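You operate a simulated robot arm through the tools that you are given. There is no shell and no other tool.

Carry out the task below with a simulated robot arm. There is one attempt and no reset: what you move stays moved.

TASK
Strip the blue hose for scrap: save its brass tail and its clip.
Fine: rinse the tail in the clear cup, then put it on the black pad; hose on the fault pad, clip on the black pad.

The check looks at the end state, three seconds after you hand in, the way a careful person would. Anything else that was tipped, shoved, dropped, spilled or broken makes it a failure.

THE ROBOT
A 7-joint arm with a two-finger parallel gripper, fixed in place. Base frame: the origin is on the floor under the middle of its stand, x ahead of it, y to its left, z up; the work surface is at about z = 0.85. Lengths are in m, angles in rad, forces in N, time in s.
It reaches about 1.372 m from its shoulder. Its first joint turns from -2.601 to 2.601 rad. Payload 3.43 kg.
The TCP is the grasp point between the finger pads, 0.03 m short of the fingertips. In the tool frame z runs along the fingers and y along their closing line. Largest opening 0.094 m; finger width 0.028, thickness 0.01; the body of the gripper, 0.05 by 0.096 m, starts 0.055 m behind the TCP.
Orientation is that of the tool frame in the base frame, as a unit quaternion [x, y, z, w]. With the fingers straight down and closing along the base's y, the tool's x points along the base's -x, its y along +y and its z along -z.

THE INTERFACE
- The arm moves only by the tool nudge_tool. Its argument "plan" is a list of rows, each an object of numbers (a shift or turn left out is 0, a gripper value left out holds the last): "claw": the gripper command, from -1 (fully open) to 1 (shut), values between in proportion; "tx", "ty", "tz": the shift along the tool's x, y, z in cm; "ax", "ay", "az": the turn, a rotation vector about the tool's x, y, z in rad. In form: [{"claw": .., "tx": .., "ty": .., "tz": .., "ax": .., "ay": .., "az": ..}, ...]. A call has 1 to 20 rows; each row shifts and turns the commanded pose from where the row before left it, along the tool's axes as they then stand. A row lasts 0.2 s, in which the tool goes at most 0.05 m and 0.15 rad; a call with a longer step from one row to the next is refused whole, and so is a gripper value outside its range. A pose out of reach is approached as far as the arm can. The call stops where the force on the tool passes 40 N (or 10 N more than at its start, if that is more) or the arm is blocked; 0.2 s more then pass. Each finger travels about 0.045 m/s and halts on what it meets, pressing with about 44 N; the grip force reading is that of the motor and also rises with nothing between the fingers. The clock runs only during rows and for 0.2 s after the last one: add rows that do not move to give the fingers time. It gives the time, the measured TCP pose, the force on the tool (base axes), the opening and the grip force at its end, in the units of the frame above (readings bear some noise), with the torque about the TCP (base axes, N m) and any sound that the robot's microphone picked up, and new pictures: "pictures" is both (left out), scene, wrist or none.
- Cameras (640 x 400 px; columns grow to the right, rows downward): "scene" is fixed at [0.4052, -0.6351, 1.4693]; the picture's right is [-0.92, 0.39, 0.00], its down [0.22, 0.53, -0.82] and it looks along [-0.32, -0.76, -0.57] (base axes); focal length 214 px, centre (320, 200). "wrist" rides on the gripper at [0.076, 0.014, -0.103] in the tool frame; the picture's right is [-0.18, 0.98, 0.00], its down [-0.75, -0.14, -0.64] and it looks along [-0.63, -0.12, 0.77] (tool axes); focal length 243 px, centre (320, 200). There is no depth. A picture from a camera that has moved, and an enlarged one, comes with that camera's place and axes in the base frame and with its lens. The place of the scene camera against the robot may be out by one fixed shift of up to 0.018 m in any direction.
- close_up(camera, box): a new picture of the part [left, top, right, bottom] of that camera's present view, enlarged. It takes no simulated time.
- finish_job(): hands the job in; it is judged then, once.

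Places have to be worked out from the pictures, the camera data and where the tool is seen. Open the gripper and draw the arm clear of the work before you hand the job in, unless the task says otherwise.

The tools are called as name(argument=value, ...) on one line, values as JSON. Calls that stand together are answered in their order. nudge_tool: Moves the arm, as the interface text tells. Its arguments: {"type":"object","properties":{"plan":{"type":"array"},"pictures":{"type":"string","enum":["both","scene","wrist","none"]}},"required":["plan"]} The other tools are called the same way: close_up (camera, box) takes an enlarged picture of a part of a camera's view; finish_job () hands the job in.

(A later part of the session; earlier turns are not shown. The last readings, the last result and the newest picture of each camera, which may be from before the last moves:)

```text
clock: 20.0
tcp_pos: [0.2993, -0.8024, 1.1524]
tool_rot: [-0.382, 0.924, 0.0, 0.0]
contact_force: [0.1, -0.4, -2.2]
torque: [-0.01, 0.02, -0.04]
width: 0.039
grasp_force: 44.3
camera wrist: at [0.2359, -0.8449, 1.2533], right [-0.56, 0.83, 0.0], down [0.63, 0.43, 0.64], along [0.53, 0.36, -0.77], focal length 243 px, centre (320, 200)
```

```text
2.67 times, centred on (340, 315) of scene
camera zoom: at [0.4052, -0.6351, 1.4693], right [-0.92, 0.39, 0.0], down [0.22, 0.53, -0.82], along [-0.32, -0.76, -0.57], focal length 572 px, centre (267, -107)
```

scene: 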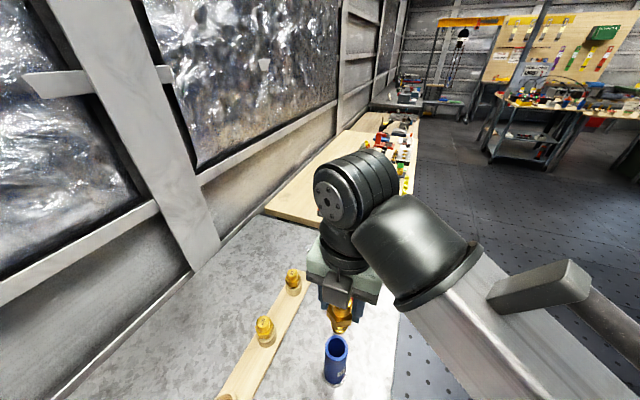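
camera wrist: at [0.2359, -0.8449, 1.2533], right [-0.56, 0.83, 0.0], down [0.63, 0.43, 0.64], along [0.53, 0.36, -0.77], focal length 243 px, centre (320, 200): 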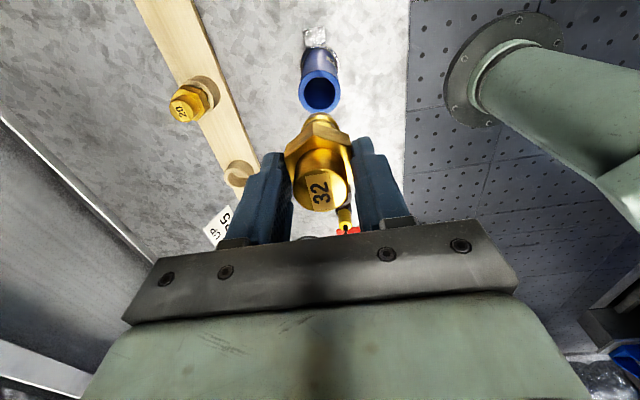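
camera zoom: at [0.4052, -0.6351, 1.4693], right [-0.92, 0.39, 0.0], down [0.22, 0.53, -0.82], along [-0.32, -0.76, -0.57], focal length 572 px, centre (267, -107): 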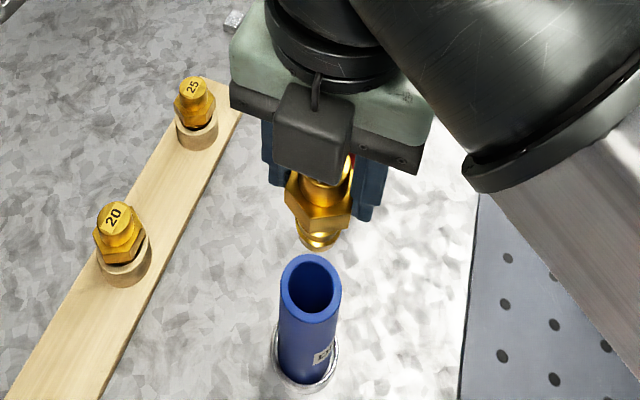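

The tail is free (spigot ≈ 3–3.5 cm below the hex), and the hose still stands in its clip ring. I'll carry the tail at this height to above the cup at about (0.720, -0.622).

nudge_tool(plan=[{"tx": -3.54, "ty": -1.42}, {"tx": -3.54, "ty": -1.42}, {"tx": -3.54, "ty": -1.42}, {"tx": -3.54, "ty": -1.42}, {"tx": -3.54, "ty": -1.42}, {"tx": -3.54, "ty": -1.42}, {"tx": -3.54, "ty": -1.42}, {"tx": -3.54, "ty": -1.42}, {"tx": -3.54, "ty": -1.42}, {"tx": -3.54, "ty": -1.42}, {"tx": -3.54, "ty": -1.42}, {"tx": -3.54, "ty": -1.42}, {}, {}])

close_up(camera="wrist", box=[260, 30, 400, 170])

close_up(camera="scene", box=[270, 270, 400, 400])

```text
clock: 23.0
tcp_pos: [0.7214, -0.6225, 1.1512]
tool_rot: [-0.383, 0.924, -0.001, 0.0]
contact_force: [0.2, -0.2, -1.5]
torque: [0.0, 0.0, 0.01]
width: 0.039
grasp_force: 43.6
camera wrist: at [0.6572, -0.6654, 1.2534], right [-0.56, 0.83, 0.0], down [0.63, 0.43, 0.64], along [0.53, 0.36, -0.77], focal length 243 px, centre (320, 200)
```

scene: 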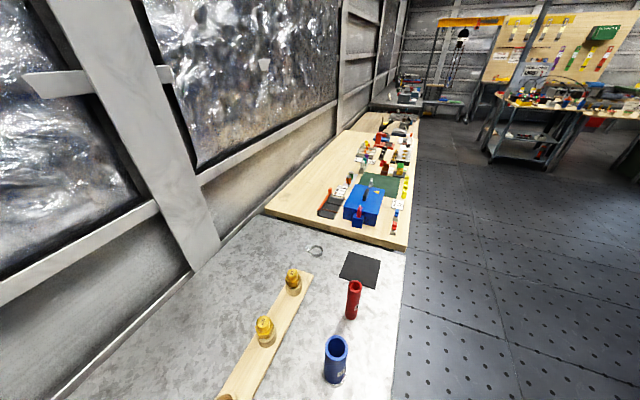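
wrist: 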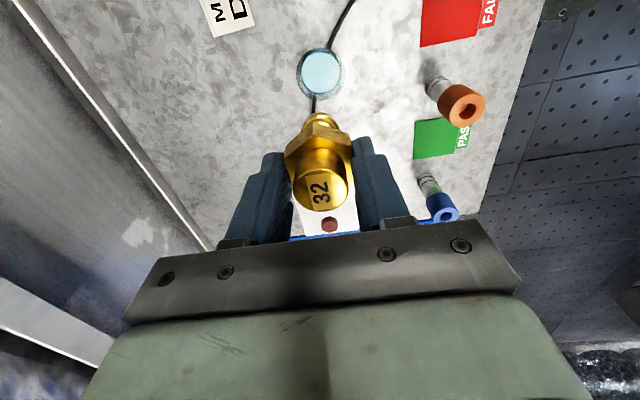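

```text
2.86 times, centred on (330, 100) of wrist
camera zoom: at [0.6572, -0.6654, 1.2534], right [-0.56, 0.83, 0.0], down [0.63, 0.43, 0.64], along [0.53, 0.36, -0.77], focal length 693 px, centre (291, 486)
```

zoom: 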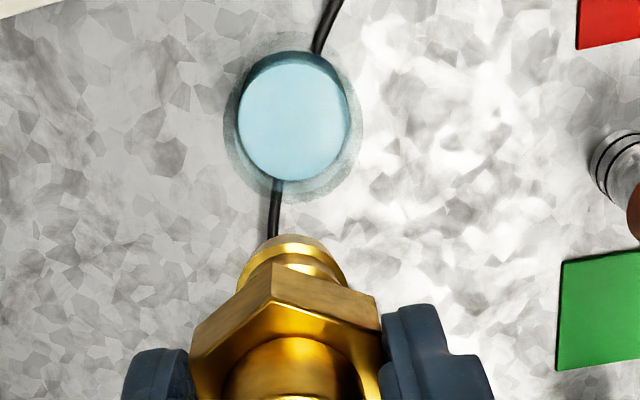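

```text
3.08 times, centred on (335, 335) of scene
camera zoom: at [0.4052, -0.6351, 1.4693], right [-0.92, 0.39, 0.0], down [0.22, 0.53, -0.82], along [-0.32, -0.76, -0.57], focal length 660 px, centre (274, -215)
```

zoom: 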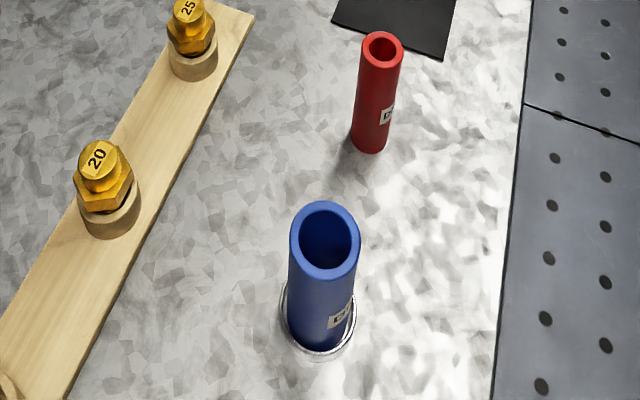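

The cup is nearly centred beneath the tail. I'll zoom tightly to separate rim, water surface and base before descending.

close_up(camera="wrist", box=[290, 35, 350, 115])

close_up(camera="wrist", box=[280, 100, 360, 220])

```text
5.00 times, centred on (320, 75) of wrist
camera zoom: at [0.6572, -0.6654, 1.2534], right [-0.56, 0.83, 0.0], down [0.63, 0.43, 0.64], along [0.53, 0.36, -0.77], focal length 1213 px, centre (320, 825)
```

zoom: 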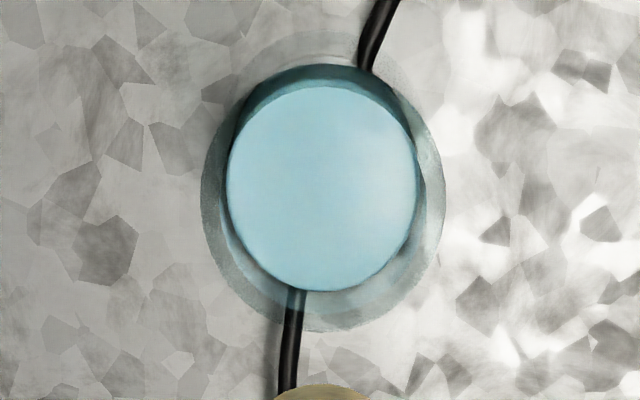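

```text
3.33 times, centred on (320, 160) of wrist
camera zoom: at [0.6572, -0.6654, 1.2534], right [-0.56, 0.83, 0.0], down [0.63, 0.43, 0.64], along [0.53, 0.36, -0.77], focal length 809 px, centre (320, 333)
```

zoom: 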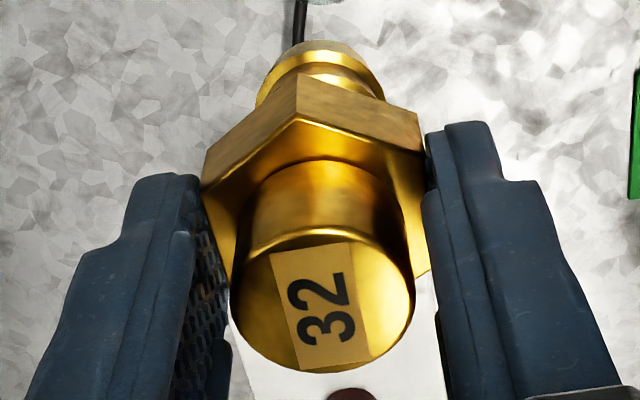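

Triangulating, the water surface is at z ≈ 0.896, rim ≈ 0.908, cup axis ≈ (0.721, -0.621); the spigot end is about 7 cm below the TCP. I'll correct 1–2 mm and descend to TCP z = 1.00 (spigot end ~2 cm above the rim) to check.

nudge_tool(plan=[{"tx": -0.1, "ty": 0.15, "tz": 3}, {"tz": 3}, {"tz": 3}, {"tz": 3}, {"tz": 3}, {}], pictures="wrist")

close_up(camera="wrist", box=[260, 60, 380, 220])

```text
clock: 24.4
tcp_pos: [0.7207, -0.6226, 1.0019]
tool_rot: [-0.383, 0.924, 0.0, -0.001]
contact_force: [0.9, 0.3, -2.2]
torque: [0.01, 0.0, 0.03]
width: 0.0391
grasp_force: 43.6
camera wrist: at [0.6569, -0.6635, 1.1037], right [-0.56, 0.83, 0.0], down [0.63, 0.43, 0.64], along [0.53, 0.36, -0.77], focal length 243 px, centre (320, 200)
```

wrist: 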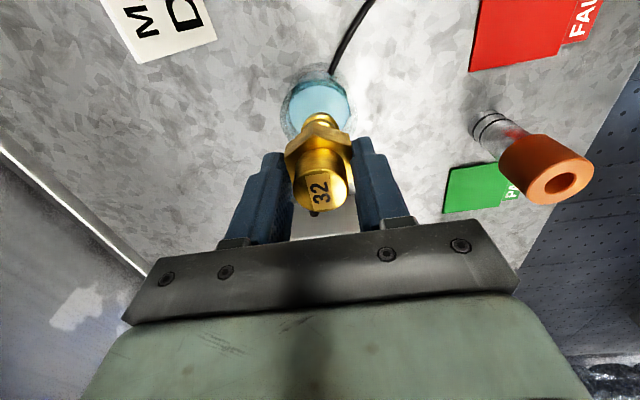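

```text
2.50 times, centred on (320, 140) of wrist
camera zoom: at [0.6569, -0.6635, 1.1037], right [-0.56, 0.83, 0.0], down [0.63, 0.43, 0.64], along [0.53, 0.36, -0.77], focal length 606 px, centre (320, 350)
```

zoom: 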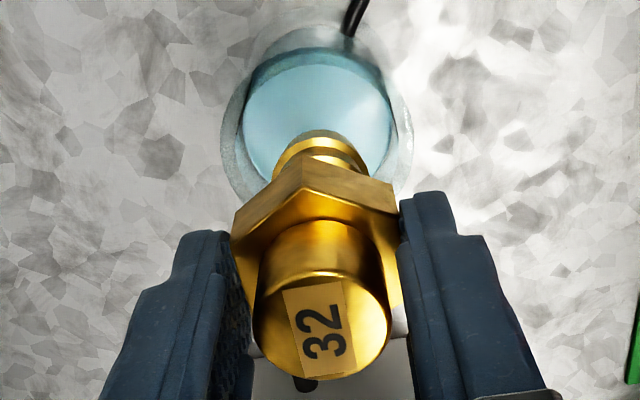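

Cup and spigot are concentric in this view. I'll descend in 1 cm steps to TCP z ≈ 0.946 (spigot ~2 cm under water, fingertips ~8 mm above the rim), dwell, and look.

nudge_tool(plan=[{"tz": 1}, {"tz": 1}, {"tz": 1}, {"tz": 1}, {"tz": 0.8}, {"tz": 0.8}, {}], pictures="wrist")

close_up(camera="wrist", box=[240, 60, 400, 220])

```text
clock: 26.0
tcp_pos: [0.7198, -0.6221, 0.9458]
tool_rot: [-0.382, 0.924, 0.0, 0.0]
contact_force: [-0.3, -0.3, -2.0]
torque: [-0.02, 0.02, 0.03]
width: 0.039
grasp_force: 44.1
camera wrist: at [0.6566, -0.6634, 1.0477], right [-0.56, 0.83, 0.0], down [0.63, 0.43, 0.64], along [0.53, 0.36, -0.77], focal length 243 px, centre (320, 200)
```

wrist: 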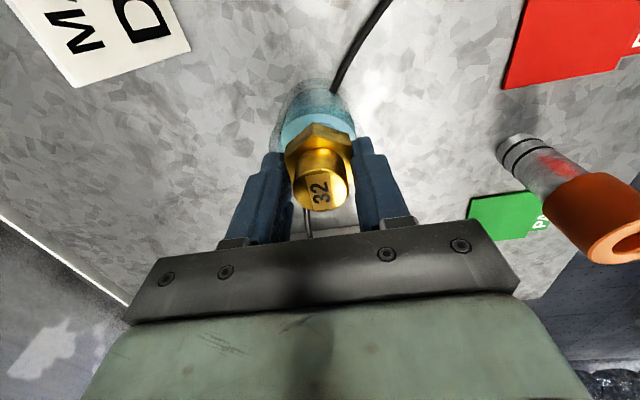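

```text
2.50 times, centred on (320, 140) of wrist
camera zoom: at [0.6566, -0.6634, 1.0477], right [-0.56, 0.83, 0.0], down [0.63, 0.43, 0.64], along [0.53, 0.36, -0.77], focal length 606 px, centre (320, 350)
```

zoom: 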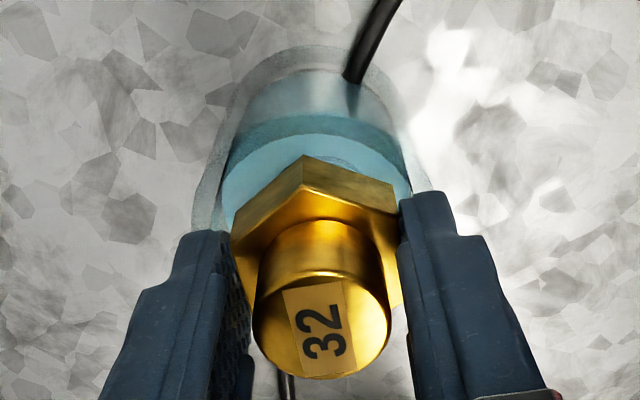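

No contact force, and the spigot is down in the water with the hex just above it. I'll swish it gently up and down by 1 cm twice and hold about a second.

nudge_tool(plan=[{}, {}, {"tz": -0.8}, {}, {"tz": 0.8}, {}, {"tz": -0.8}, {}, {"tz": 0.8}, {}, {}, {}], pictures="wrist")

close_up(camera="wrist", box=[260, 70, 380, 170])

```text
clock: 28.6
tcp_pos: [0.7196, -0.6213, 0.946]
tool_rot: [-0.382, 0.924, 0.0, 0.0]
contact_force: [0.3, -0.2, -1.2]
torque: [-0.01, -0.01, 0.04]
width: 0.039
grasp_force: 43.9
camera wrist: at [0.6564, -0.6635, 1.0476], right [-0.56, 0.83, 0.0], down [0.63, 0.43, 0.64], along [0.53, 0.36, -0.77], focal length 243 px, centre (320, 200)
```

wrist: 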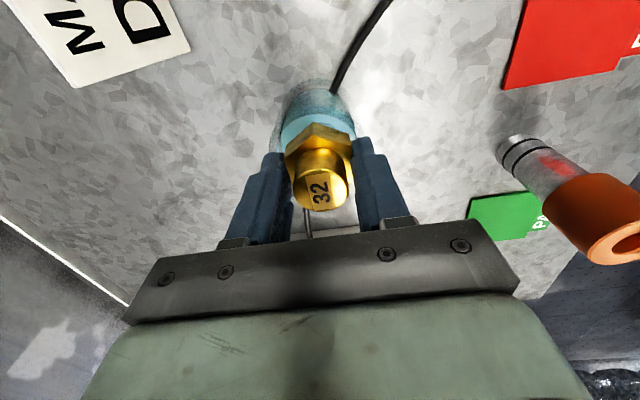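

```text
4.00 times, centred on (320, 120) of wrist
camera zoom: at [0.6564, -0.6635, 1.0476], right [-0.56, 0.83, 0.0], down [0.63, 0.43, 0.64], along [0.53, 0.36, -0.77], focal length 970 px, centre (320, 520)
```

zoom: 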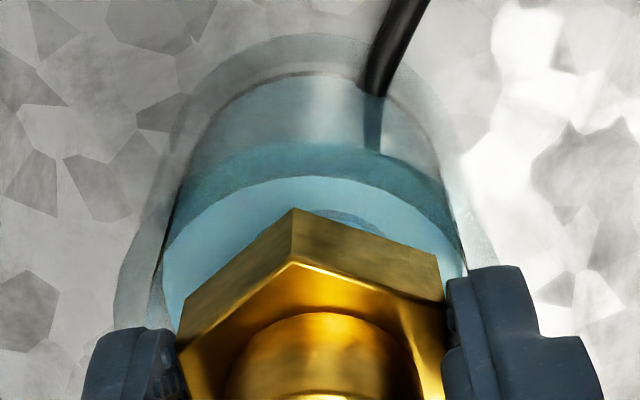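

The spigot has been rinsed (about 2.5 cm immersed, no contact forces). I'll lift it straight up slowly to clear the cup, then check the cup is undisturbed.

nudge_tool(plan=[{"tz": -0.7}, {"tz": -0.7}, {"tz": -0.8}, {"tz": -0.8}, {"tz": -0.8}, {"tz": -1}, {}, {}, {"tz": -2}, {"tz": -2.5}, {"tz": -3}, {"tz": -3}, {"tz": -3}, {"tz": -2.5}, {}], pictures="wrist")

close_up(camera="wrist", box=[250, 20, 390, 220])

```text
clock: 31.8
tcp_pos: [0.7196, -0.6222, 1.154]
tool_rot: [-0.383, 0.924, 0.0, 0.0]
contact_force: [0.2, -0.4, -1.3]
torque: [0.02, 0.03, 0.02]
width: 0.0392
grasp_force: 44.0
camera wrist: at [0.6567, -0.6639, 1.2565], right [-0.56, 0.83, 0.0], down [0.63, 0.43, 0.64], along [0.53, 0.36, -0.77], focal length 243 px, centre (320, 200)
```

wrist: 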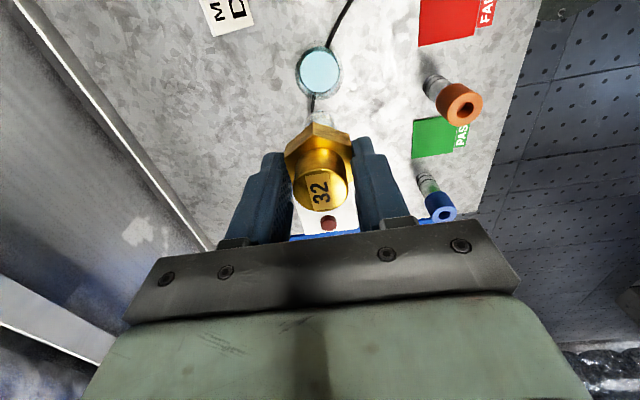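

```text
2.00 times, centred on (320, 120) of wrist
camera zoom: at [0.6567, -0.6639, 1.2565], right [-0.56, 0.83, 0.0], down [0.63, 0.43, 0.64], along [0.53, 0.36, -0.77], focal length 485 px, centre (320, 360)
```

zoom: 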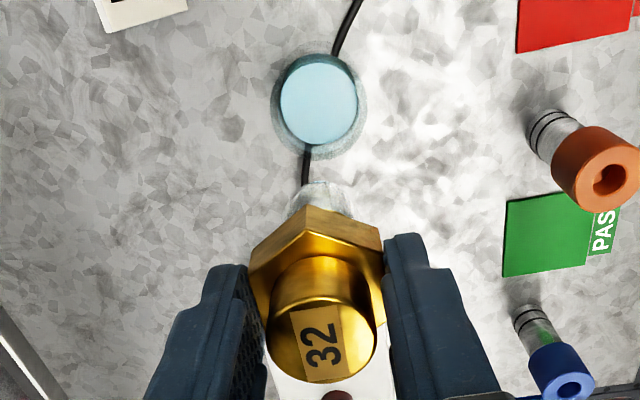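

The spigot now looks changed (rinsed/wet sheen) and the cup is undisturbed. Next I'll carry the tail to hover over the black pad, around (0.09, -1.01).

nudge_tool(plan=[{"tx": 3.6, "ty": 0.84}, {"tx": 3.6, "ty": 0.84}, {"tx": 3.6, "ty": 0.84}, {"tx": 3.6, "ty": 0.84}, {"tx": 3.6, "ty": 0.84}, {"tx": 3.6, "ty": 0.84}, {"tx": 3.6, "ty": 0.84}, {"tx": 3.6, "ty": 0.84}, {"tx": 3.6, "ty": 0.84}, {"tx": 3.6, "ty": 0.84}, {"tx": 3.6, "ty": 0.84}, {"tx": 3.6, "ty": 0.84}, {"tx": 3.6, "ty": 0.84}, {"tx": 3.6, "ty": 0.84}, {"tx": 3.6, "ty": 0.84}, {"tx": 3.6, "ty": 0.84}, {"tx": 3.6, "ty": 0.84}, {"tx": 3.6, "ty": 0.84}, {"tx": 3.6, "ty": 0.84}, {"tx": 3.6, "ty": 0.84}])

close_up(camera="wrist", box=[200, 0, 440, 220])

close_up(camera="scene", box=[280, 220, 420, 400])

```text
clock: 36.0
tcp_pos: [0.0917, -1.0129, 1.1535]
tool_rot: [-0.383, 0.924, 0.0, 0.0]
contact_force: [-0.2, 0.3, -0.8]
torque: [0.03, 0.04, 0.02]
width: 0.0388
grasp_force: 44.2
camera wrist: at [0.0289, -1.0548, 1.2552], right [-0.57, 0.82, 0.0], down [0.63, 0.43, 0.64], along [0.53, 0.36, -0.77], focal length 243 px, centre (320, 200)
```

scene: 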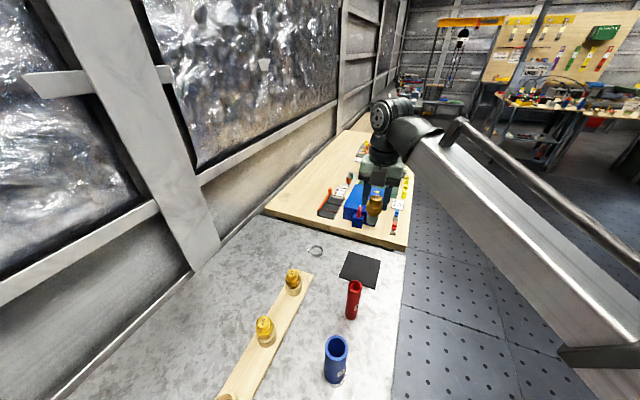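
wrist: 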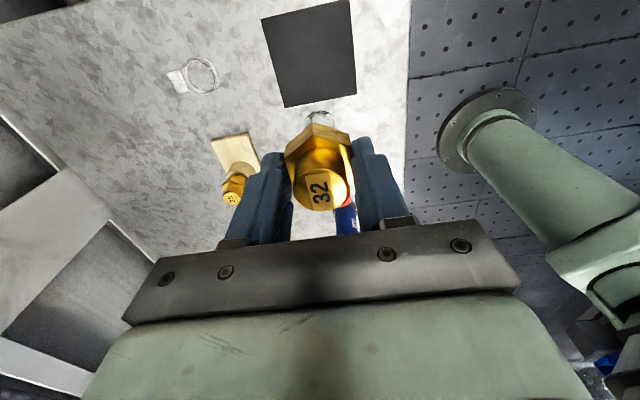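

```text
1.82 times, centred on (320, 110) of wrist
camera zoom: at [0.0289, -1.0548, 1.2552], right [-0.57, 0.82, 0.0], down [0.63, 0.43, 0.64], along [0.53, 0.36, -0.77], focal length 441 px, centre (320, 364)
```

zoom: 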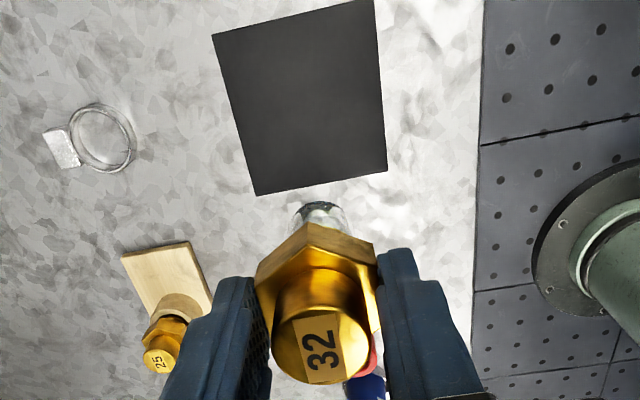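

```text
2.22 times, centred on (350, 310) of scene
camera zoom: at [0.4052, -0.6351, 1.4693], right [-0.92, 0.39, 0.0], down [0.22, 0.53, -0.82], along [-0.32, -0.76, -0.57], focal length 477 px, centre (253, -44)
```

zoom: 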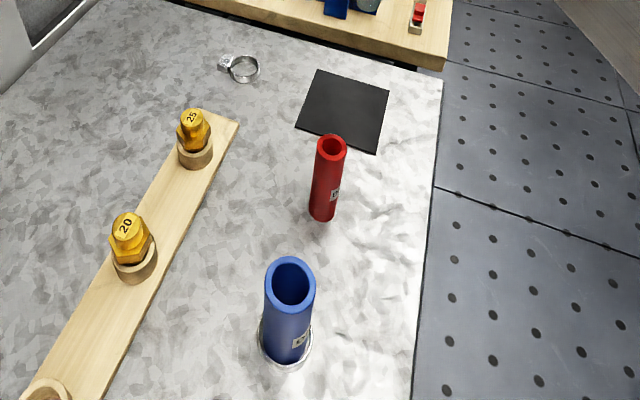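

From this view the pad is a 12 cm square aligned with the tool axes, its centre offset (+0.8, -0.85) cm in tool x/y from the TCP, i.e. about (0.092, -1.025). I'll set the tail on the half nearest the red hose, leaving room for the clip: shift, then descend to TCP z ≈ 0.94.

nudge_tool(plan=[{"tx": -2.7, "ty": 1.15}, {"tz": 3}, {"tz": 3}, {"tz": 3}, {"tz": 3}, {"tz": 3}, {"tz": 3}, {"tz": 2}, {"tz": 1.2}, {}])

close_up(camera="wrist", box=[220, 20, 420, 220])

close_up(camera="scene", box=[300, 190, 420, 320])

```text
clock: 38.2
tcp_pos: [0.1043, -0.9859, 0.9412]
tool_rot: [-0.383, 0.924, 0.0, 0.0]
contact_force: [-0.1, 0.2, -2.2]
torque: [0.01, 0.01, 0.02]
width: 0.0393
grasp_force: 43.5
camera wrist: at [0.0395, -1.0267, 1.0425], right [-0.56, 0.83, 0.0], down [0.63, 0.43, 0.64], along [0.53, 0.36, -0.77], focal length 243 px, centre (320, 200)
```

scene: 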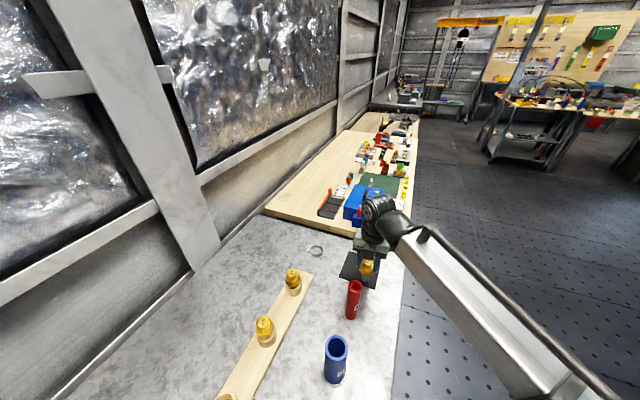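
wrist: 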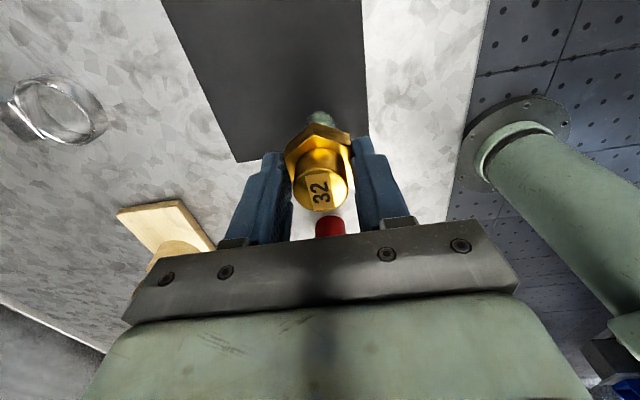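

```text
2.00 times, centred on (320, 120) of wrist
camera zoom: at [0.0395, -1.0267, 1.0425], right [-0.56, 0.83, 0.0], down [0.63, 0.43, 0.64], along [0.53, 0.36, -0.77], focal length 485 px, centre (320, 360)
```

zoom: 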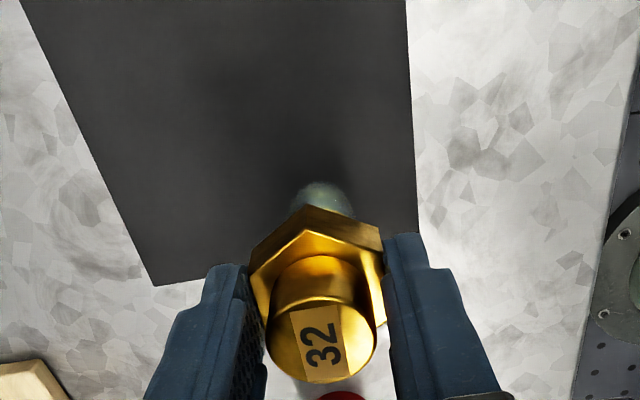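

```text
3.08 times, centred on (360, 255) of scene
camera zoom: at [0.4052, -0.6351, 1.4693], right [-0.92, 0.39, 0.0], down [0.22, 0.53, -0.82], along [-0.32, -0.76, -0.57], focal length 660 px, centre (197, 31)
```

zoom: 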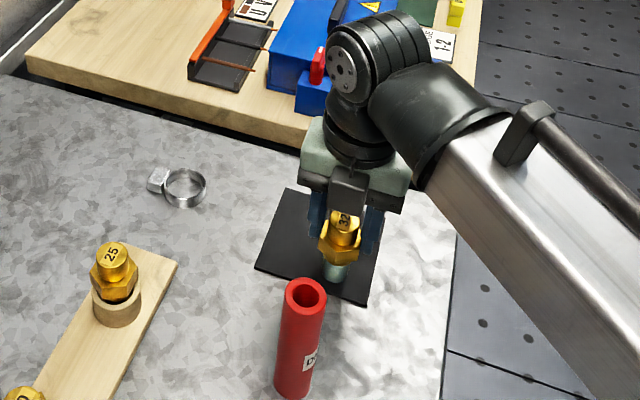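

The tail is over the pad, 2.2 cm from its near edge. I'll shift 0.4 cm inward and lower 1.2 cm gently, watching the force.

nudge_tool(plan=[{"tx": 0.4}, {"tz": 0.4}, {"tz": 0.4}, {"tz": 0.3}, {}], pictures="wrist")

close_up(camera="wrist", box=[270, 80, 370, 180])

close_up(camera="scene", box=[330, 240, 400, 300])

```text
clock: 39.4
tcp_pos: [0.1005, -0.9868, 0.9334]
tool_rot: [-0.383, 0.924, -0.002, 0.0]
contact_force: [0.4, -2.9, 34.1]
torque: [-0.04, -0.06, -0.01]
width: 0.0398
grasp_force: 44.4
camera wrist: at [0.0367, -1.0286, 1.035], right [-0.56, 0.83, 0.0], down [0.63, 0.44, 0.64], along [0.53, 0.36, -0.77], focal length 243 px, centre (320, 200)
```

wrist: 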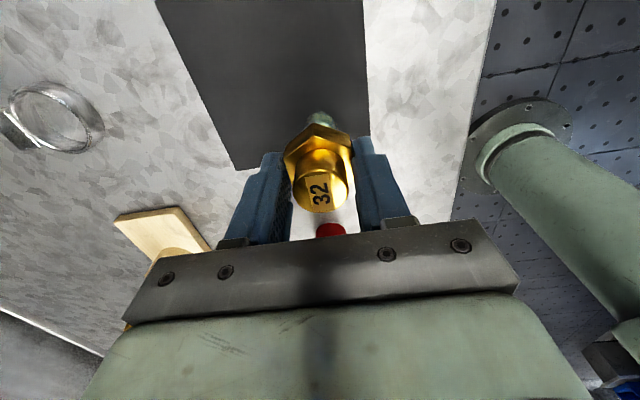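

```text
4.00 times, centred on (320, 130) of wrist
camera zoom: at [0.0367, -1.0286, 1.035], right [-0.56, 0.83, 0.0], down [0.63, 0.44, 0.64], along [0.53, 0.36, -0.77], focal length 970 px, centre (320, 480)
```

zoom: 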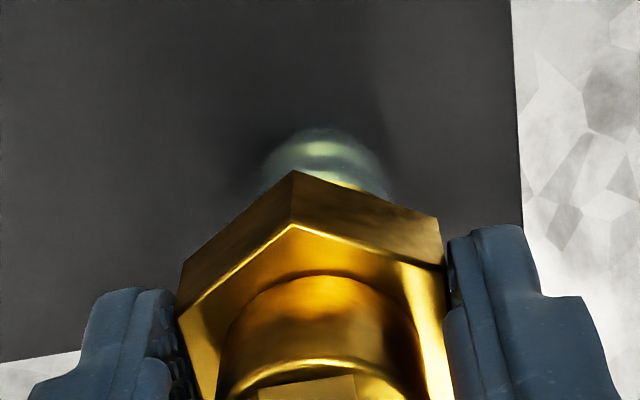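

```text
6.67 times, centred on (365, 270) of scene
camera zoom: at [0.4052, -0.6351, 1.4693], right [-0.92, 0.39, 0.0], down [0.22, 0.53, -0.82], along [-0.32, -0.76, -0.57], focal length 1430 px, centre (20, -267)
```

zoom: 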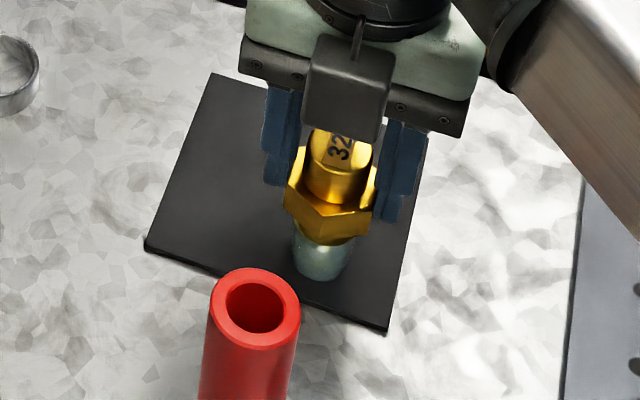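

The spigot end is already on the pad (34 N at TCP z = 0.9334). I'll ease up 1.5 mm to take the load off before releasing.

nudge_tool(plan=[{"tz": -0.1}, {}], pictures="none")

```text
clock: 40.0
tcp_pos: [0.1005, -0.9867, 0.9327]
tool_rot: [-0.383, 0.924, -0.001, 0.0]
contact_force: [0.9, -4.5, 33.6]
torque: [-0.23, -0.04, -0.01]
width: 0.0395
grasp_force: 43.6
```

Still 33.6 N, so the commanded height is still below the surface. I'll raise another 2 mm in small steps.

nudge_tool(plan=[{"tz": -0.1}, {"tz": -0.1}, {}], pictures="none")

```text
clock: 40.8
tcp_pos: [0.1011, -0.9875, 0.9336]
tool_rot: [-0.383, 0.924, 0.0, 0.0]
contact_force: [1.0, -4.0, 13.5]
torque: [-0.34, -0.07, 0.01]
width: 0.0389
grasp_force: 44.0
```

Down to 13.5 N. One more millimetre should bring it near the tail's own weight.

nudge_tool(plan=[{"tz": -0.1}, {}], pictures="wrist")

close_up(camera="scene", box=[330, 240, 400, 300])

close_up(camera="wrist", box=[270, 80, 370, 220])

```text
clock: 41.4
tcp_pos: [0.0995, -0.9865, 0.9345]
tool_rot: [-0.383, 0.924, 0.001, 0.0]
contact_force: [0.5, 0.4, -1.9]
torque: [-0.04, 0.01, 0.0]
width: 0.0392
grasp_force: 44.1
camera wrist: at [0.0364, -1.029, 1.0353], right [-0.56, 0.83, 0.0], down [0.63, 0.43, 0.64], along [0.53, 0.36, -0.77], focal length 243 px, centre (320, 200)
```

wrist: 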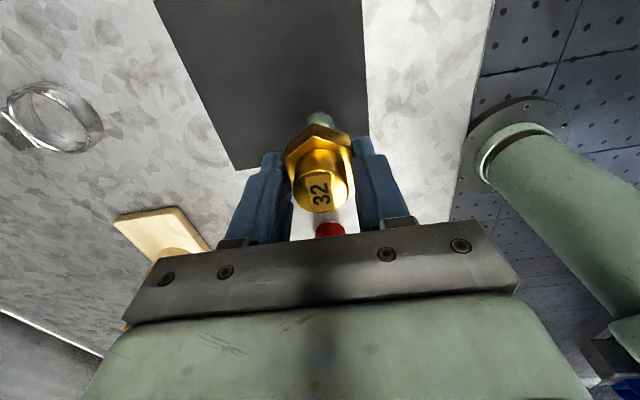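

```text
6.67 times, centred on (365, 270) of scene
camera zoom: at [0.4052, -0.6351, 1.4693], right [-0.92, 0.39, 0.0], down [0.22, 0.53, -0.82], along [-0.32, -0.76, -0.57], focal length 1430 px, centre (20, -267)
```

zoom: 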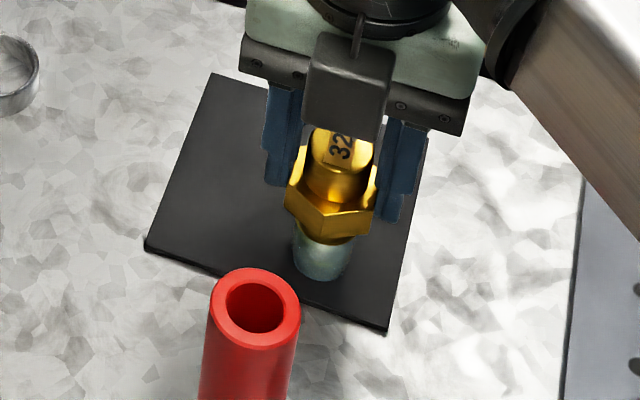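

```text
2.86 times, centred on (320, 150) of wrist
camera zoom: at [0.0364, -1.029, 1.0353], right [-0.56, 0.83, 0.0], down [0.63, 0.43, 0.64], along [0.53, 0.36, -0.77], focal length 693 px, centre (320, 343)
```

zoom: 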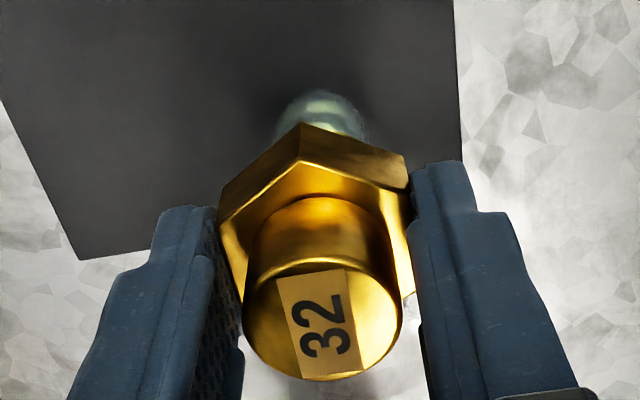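

The tail is now just barely off the pad (-1.9 N is its weight). I'll settle it 0.5 mm, then open the fingers gradually so it stays standing.

nudge_tool(plan=[{"tz": 0.06}, {}, {"claw": 0.13}, {"claw": 0.1}, {"claw": 0.06}, {"claw": 0.02}, {"claw": -0.05}, {"claw": -0.15}, {"claw": -0.3}, {"claw": -0.4}, {}])

close_up(camera="wrist", box=[220, 60, 420, 240])

close_up(camera="scene", box=[330, 240, 400, 300])

```text
clock: 43.8
tcp_pos: [0.1, -0.9882, 0.9344]
tool_rot: [-0.382, 0.924, 0.0, 0.0]
contact_force: [1.0, -0.1, 0.7]
torque: [-0.01, 0.0, 0.01]
width: 0.0658
grasp_force: 0.1
camera wrist: at [0.0366, -1.0295, 1.0356], right [-0.56, 0.83, 0.0], down [0.63, 0.43, 0.64], along [0.53, 0.36, -0.77], focal length 243 px, centre (320, 200)
```

scene: 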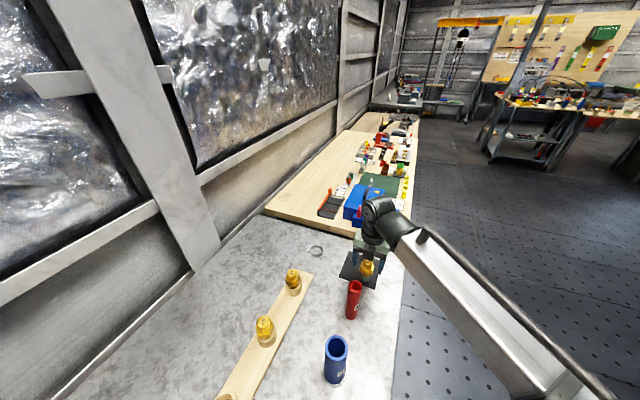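
wrist: 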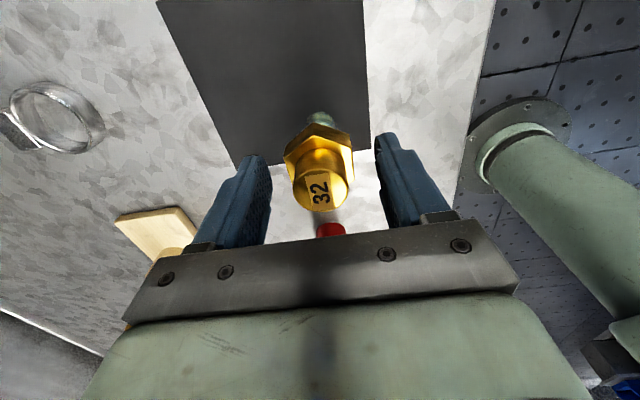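

```text
2.22 times, centred on (320, 150) of wrist
camera zoom: at [0.0366, -1.0295, 1.0356], right [-0.56, 0.83, 0.0], down [0.63, 0.43, 0.64], along [0.53, 0.36, -0.77], focal length 539 px, centre (320, 311)
```

zoom: 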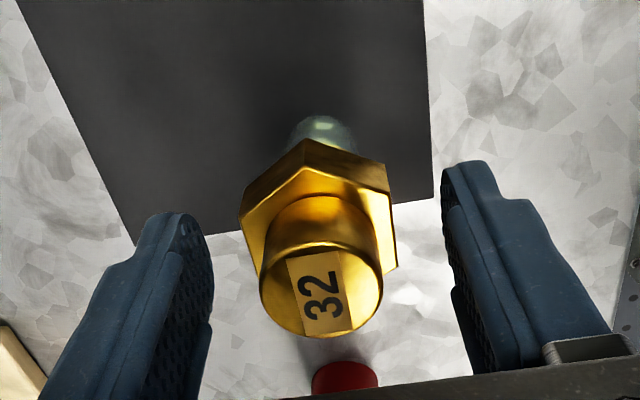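

```text
6.67 times, centred on (365, 270) of scene
camera zoom: at [0.4052, -0.6351, 1.4693], right [-0.92, 0.39, 0.0], down [0.22, 0.53, -0.82], along [-0.32, -0.76, -0.57], focal length 1430 px, centre (20, -267)
```

zoom: 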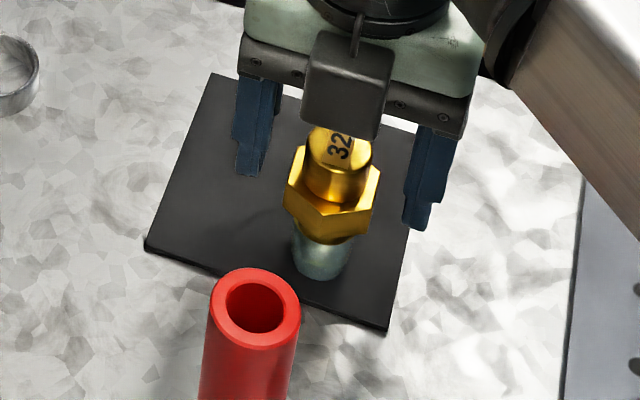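

The tail stands freely on the pad. I'll open fully, rise straight up, and then move over the blue hose at (0.299, -0.803).

nudge_tool(plan=[{"claw": -1}, {}, {"tz": -1.5}, {"tz": -3}, {"tz": -4}, {"tz": -4}, {"tz": -4.5}, {"tz": -4.5}, {"tx": -3.87, "ty": -0.14}, {"tx": -3.87, "ty": -0.14}, {"tx": -3.87, "ty": -0.14}, {"tx": -3.87, "ty": -0.14}, {"tx": -3.87, "ty": -0.14}, {"tx": -3.87, "ty": -0.14}, {"tx": -3.87, "ty": -0.14}, {}])

close_up(camera="wrist", box=[260, 0, 380, 140])

close_up(camera="scene", box=[290, 230, 410, 400])

```text
clock: 47.2
tcp_pos: [0.2981, -0.8035, 1.151]
tool_rot: [-0.382, 0.924, 0.0, 0.0]
contact_force: [-0.1, -1.0, -0.1]
torque: [0.01, 0.02, 0.02]
width: 0.0942
grasp_force: 0.1
camera wrist: at [0.2352, -0.8447, 1.2512], right [-0.56, 0.83, 0.0], down [0.63, 0.43, 0.64], along [0.53, 0.36, -0.77], focal length 243 px, centre (320, 200)
```

scene: 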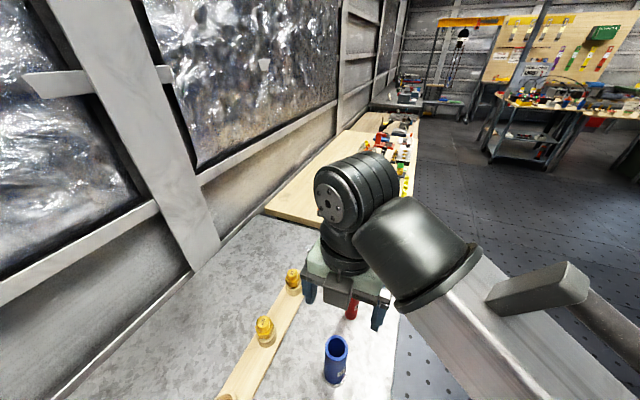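
wrist: 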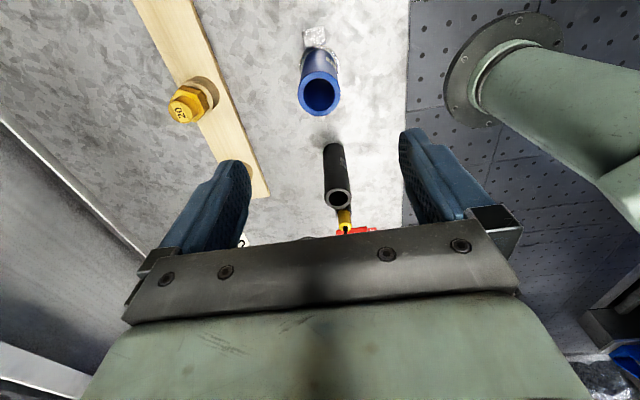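

```text
2.86 times, centred on (320, 70) of wrist
camera zoom: at [0.2352, -0.8447, 1.2512], right [-0.56, 0.83, 0.0], down [0.63, 0.43, 0.64], along [0.53, 0.36, -0.77], focal length 693 px, centre (320, 571)
```

zoom: 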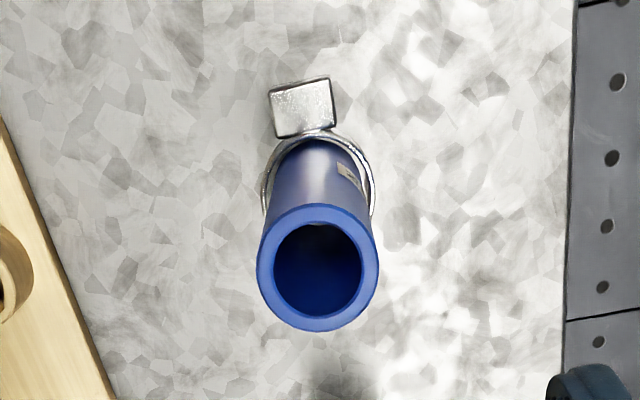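

```text
2.35 times, centred on (350, 315) of scene
camera zoom: at [0.4052, -0.6351, 1.4693], right [-0.92, 0.39, 0.0], down [0.22, 0.53, -0.82], along [-0.32, -0.76, -0.57], focal length 505 px, centre (249, -71)
```

zoom: 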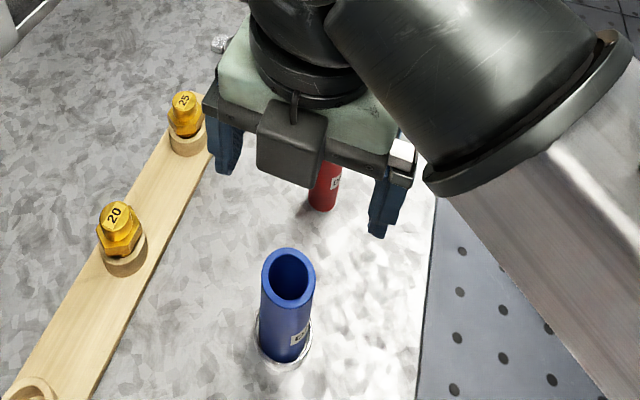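

The hose is centred under the tool (OD ≈ 44 mm). I'll descend to TCP z ≈ 0.962 with fingers straddling the hose top, and close.

nudge_tool(plan=[{"tz": 3.5}, {"tz": 3.5}, {"tz": 3.5}, {"tz": 3.5}, {"tz": 3}, {"tz": 1.9}, {}, {"claw": 0}, {"claw": 0}, {"claw": 0}, {"claw": 0.1}, {"claw": 1}, {"claw": 1}, {"claw": 1}])

close_up(camera="scene", box=[290, 300, 390, 400])

```text
clock: 50.2
tcp_pos: [0.2981, -0.8031, 0.9607]
tool_rot: [-0.383, 0.924, 0.0, 0.001]
contact_force: [1.8, -1.2, 2.1]
torque: [-0.16, -0.14, 0.0]
width: 0.0453
grasp_force: 44.1
camera wrist: at [0.2354, -0.845, 1.0622], right [-0.56, 0.83, 0.0], down [0.63, 0.43, 0.64], along [0.53, 0.36, -0.77], focal length 243 px, centre (320, 200)
```

scene: 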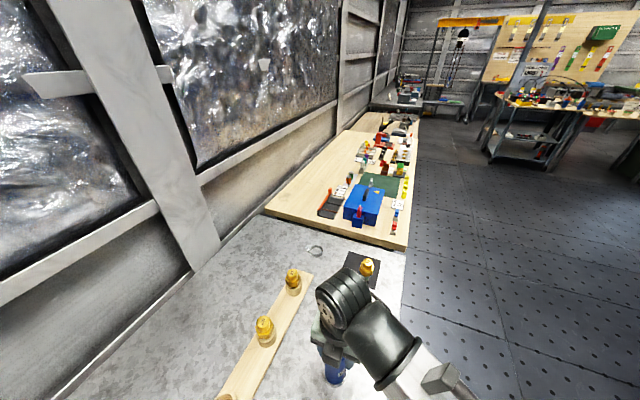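
wrist: 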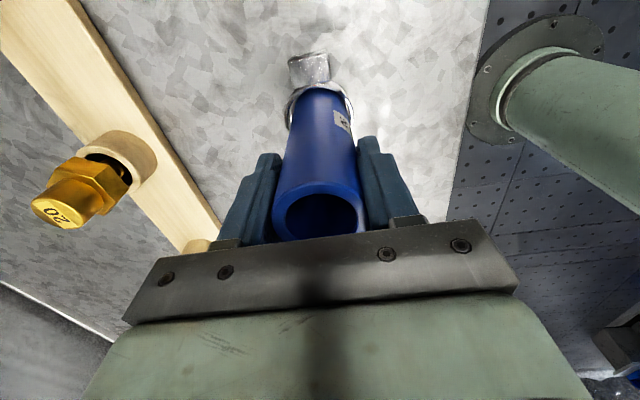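

```text
4.00 times, centred on (340, 350) of scene
camera zoom: at [0.4052, -0.6351, 1.4693], right [-0.92, 0.39, 0.0], down [0.22, 0.53, -0.82], along [-0.32, -0.76, -0.57], focal length 858 px, centre (240, -400)
```

zoom: 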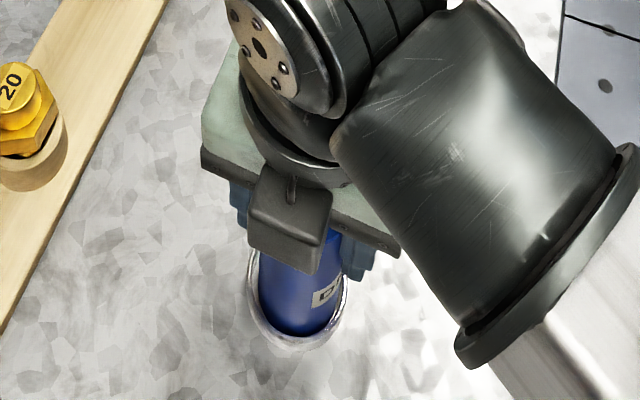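

The hose is gripped (45 mm). I'll lift slowly 4 cm and check that the clip stays behind on the table.

nudge_tool(plan=[{"tz": -0.4}, {"tz": -0.4}, {"tz": -0.6}, {"tz": -0.6}, {"tz": -1}, {"tz": -1}, {}])

close_up(camera="scene", box=[290, 300, 390, 400])

close_up(camera="wrist", box=[250, 20, 390, 160])

```text
clock: 51.8
tcp_pos: [0.2976, -0.8031, 1.0011]
tool_rot: [-0.383, 0.924, 0.0, 0.001]
contact_force: [-0.1, 0.7, -1.1]
torque: [0.01, 0.02, -0.04]
width: 0.0452
grasp_force: 44.1
camera wrist: at [0.2353, -0.8448, 1.1018], right [-0.56, 0.83, 0.0], down [0.63, 0.43, 0.64], along [0.53, 0.36, -0.77], focal length 243 px, centre (320, 200)
```

scene: 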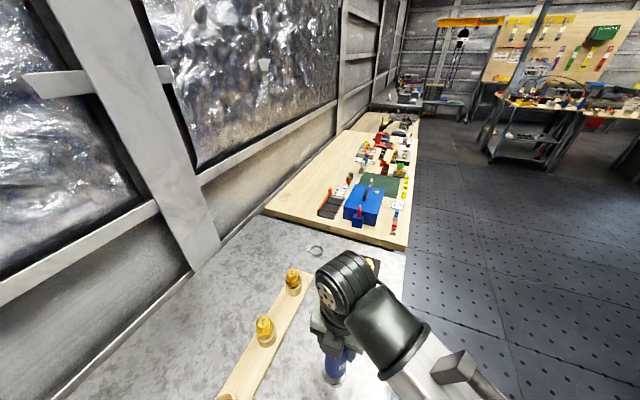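
wrist: 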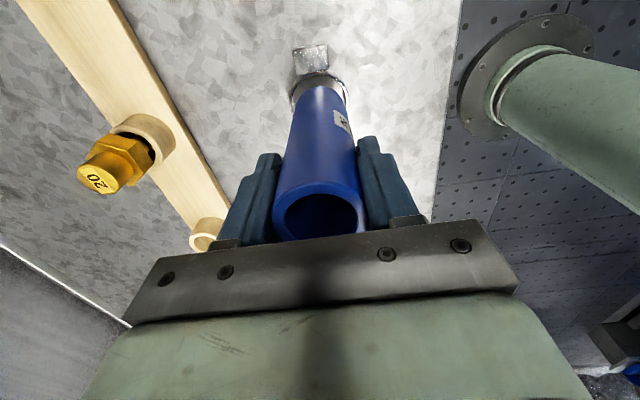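

```text
4.00 times, centred on (340, 350) of scene
camera zoom: at [0.4052, -0.6351, 1.4693], right [-0.92, 0.39, 0.0], down [0.22, 0.53, -0.82], along [-0.32, -0.76, -0.57], focal length 858 px, centre (240, -400)
```

zoom: 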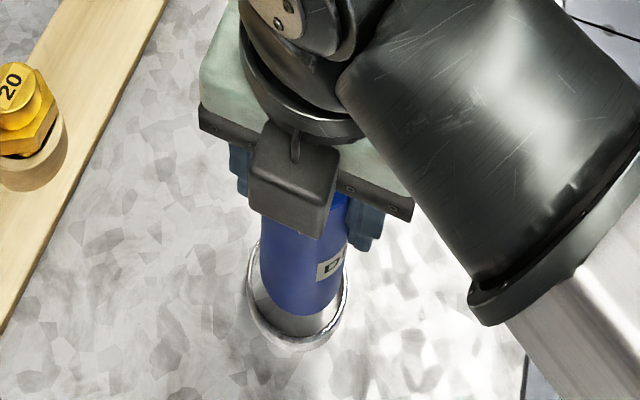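

```text
2.86 times, centred on (320, 90) of wrist
camera zoom: at [0.2353, -0.8448, 1.1018], right [-0.56, 0.83, 0.0], down [0.63, 0.43, 0.64], along [0.53, 0.36, -0.77], focal length 693 px, centre (320, 514)
```

zoom: 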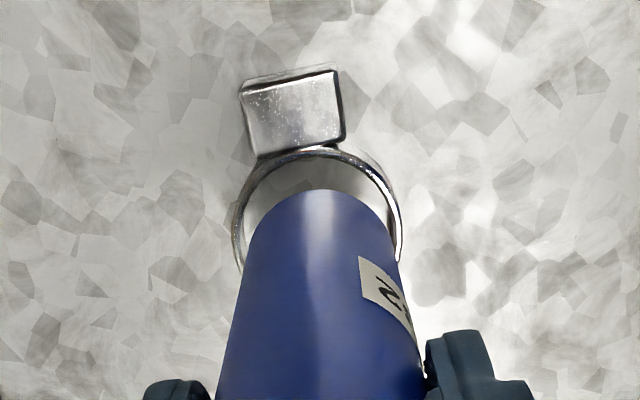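

The clip stayed on the table. I'll raise the hose to TCP z ≈ 1.14 (bottom at ≈1.03) and carry it around the outer side of the black hose toward the fault pad, stopping at about (0.60, -0.55) to look.

nudge_tool(plan=[{"tz": -3.5}, {"tz": -3.5}, {"tz": -3.5}, {"tz": -3.4}, {"tx": -4.04, "ty": -1.68}, {"tx": -4.04, "ty": -1.68}, {"tx": -4.04, "ty": -1.68}, {"tx": -4.04, "ty": -1.68}, {"tx": -4.04, "ty": -1.68}, {"tx": -3.82, "ty": 1.0}, {"tx": -3.82, "ty": 1.0}, {"tx": -3.82, "ty": 1.0}, {"tx": -3.82, "ty": 1.0}, {"tx": -3.82, "ty": 1.0}, {}])

close_up(camera="wrist", box=[240, 0, 440, 180])

close_up(camera="scene", box=[280, 240, 420, 400])

```text
clock: 55.0
tcp_pos: [0.6002, -0.5481, 1.1393]
tool_rot: [-0.383, 0.924, 0.0, 0.0]
contact_force: [0.2, -1.1, -1.8]
torque: [-0.01, 0.02, -0.02]
width: 0.0452
grasp_force: 44.1
camera wrist: at [0.5377, -0.5905, 1.2407], right [-0.56, 0.83, 0.0], down [0.63, 0.43, 0.64], along [0.53, 0.36, -0.77], focal length 243 px, centre (320, 200)
```

scene: 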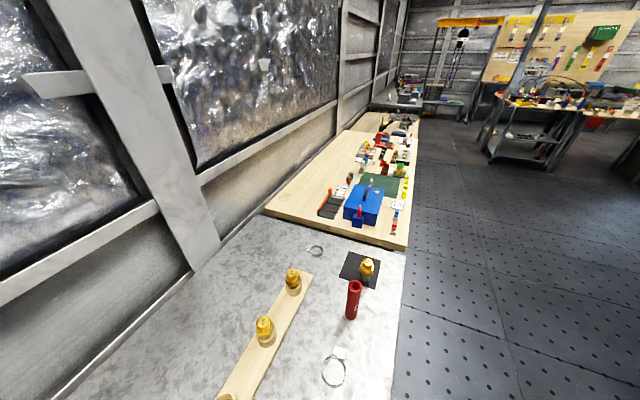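
wrist: 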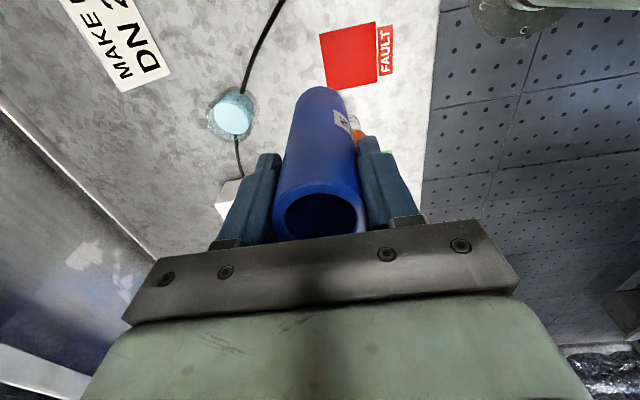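

```text
2.22 times, centred on (340, 90) of wrist
camera zoom: at [0.5377, -0.5905, 1.2407], right [-0.56, 0.83, 0.0], down [0.63, 0.43, 0.64], along [0.53, 0.36, -0.77], focal length 539 px, centre (276, 444)
```

zoom: 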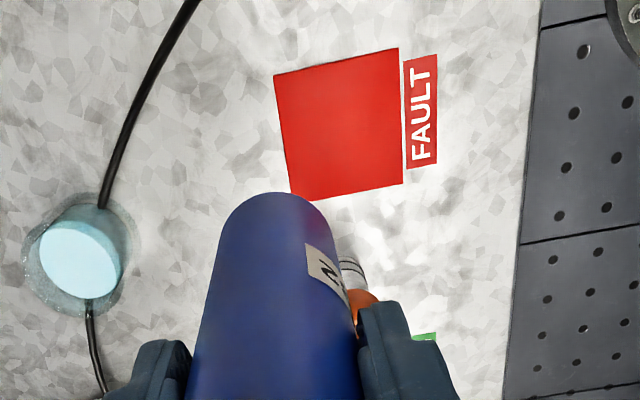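

```text
2.50 times, centred on (350, 320) of scene
camera zoom: at [0.4052, -0.6351, 1.4693], right [-0.92, 0.39, 0.0], down [0.22, 0.53, -0.82], along [-0.32, -0.76, -0.57], focal length 536 px, centre (245, -100)
```

zoom: 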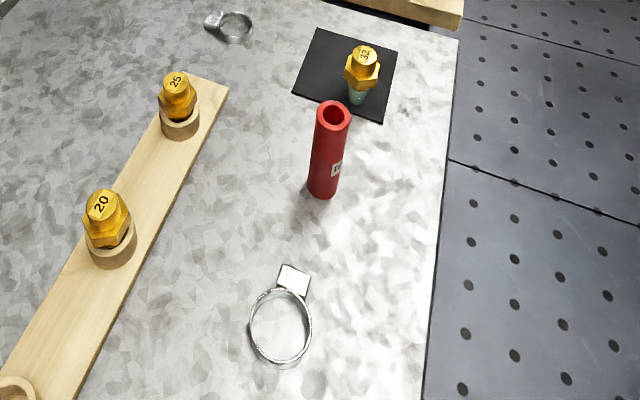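

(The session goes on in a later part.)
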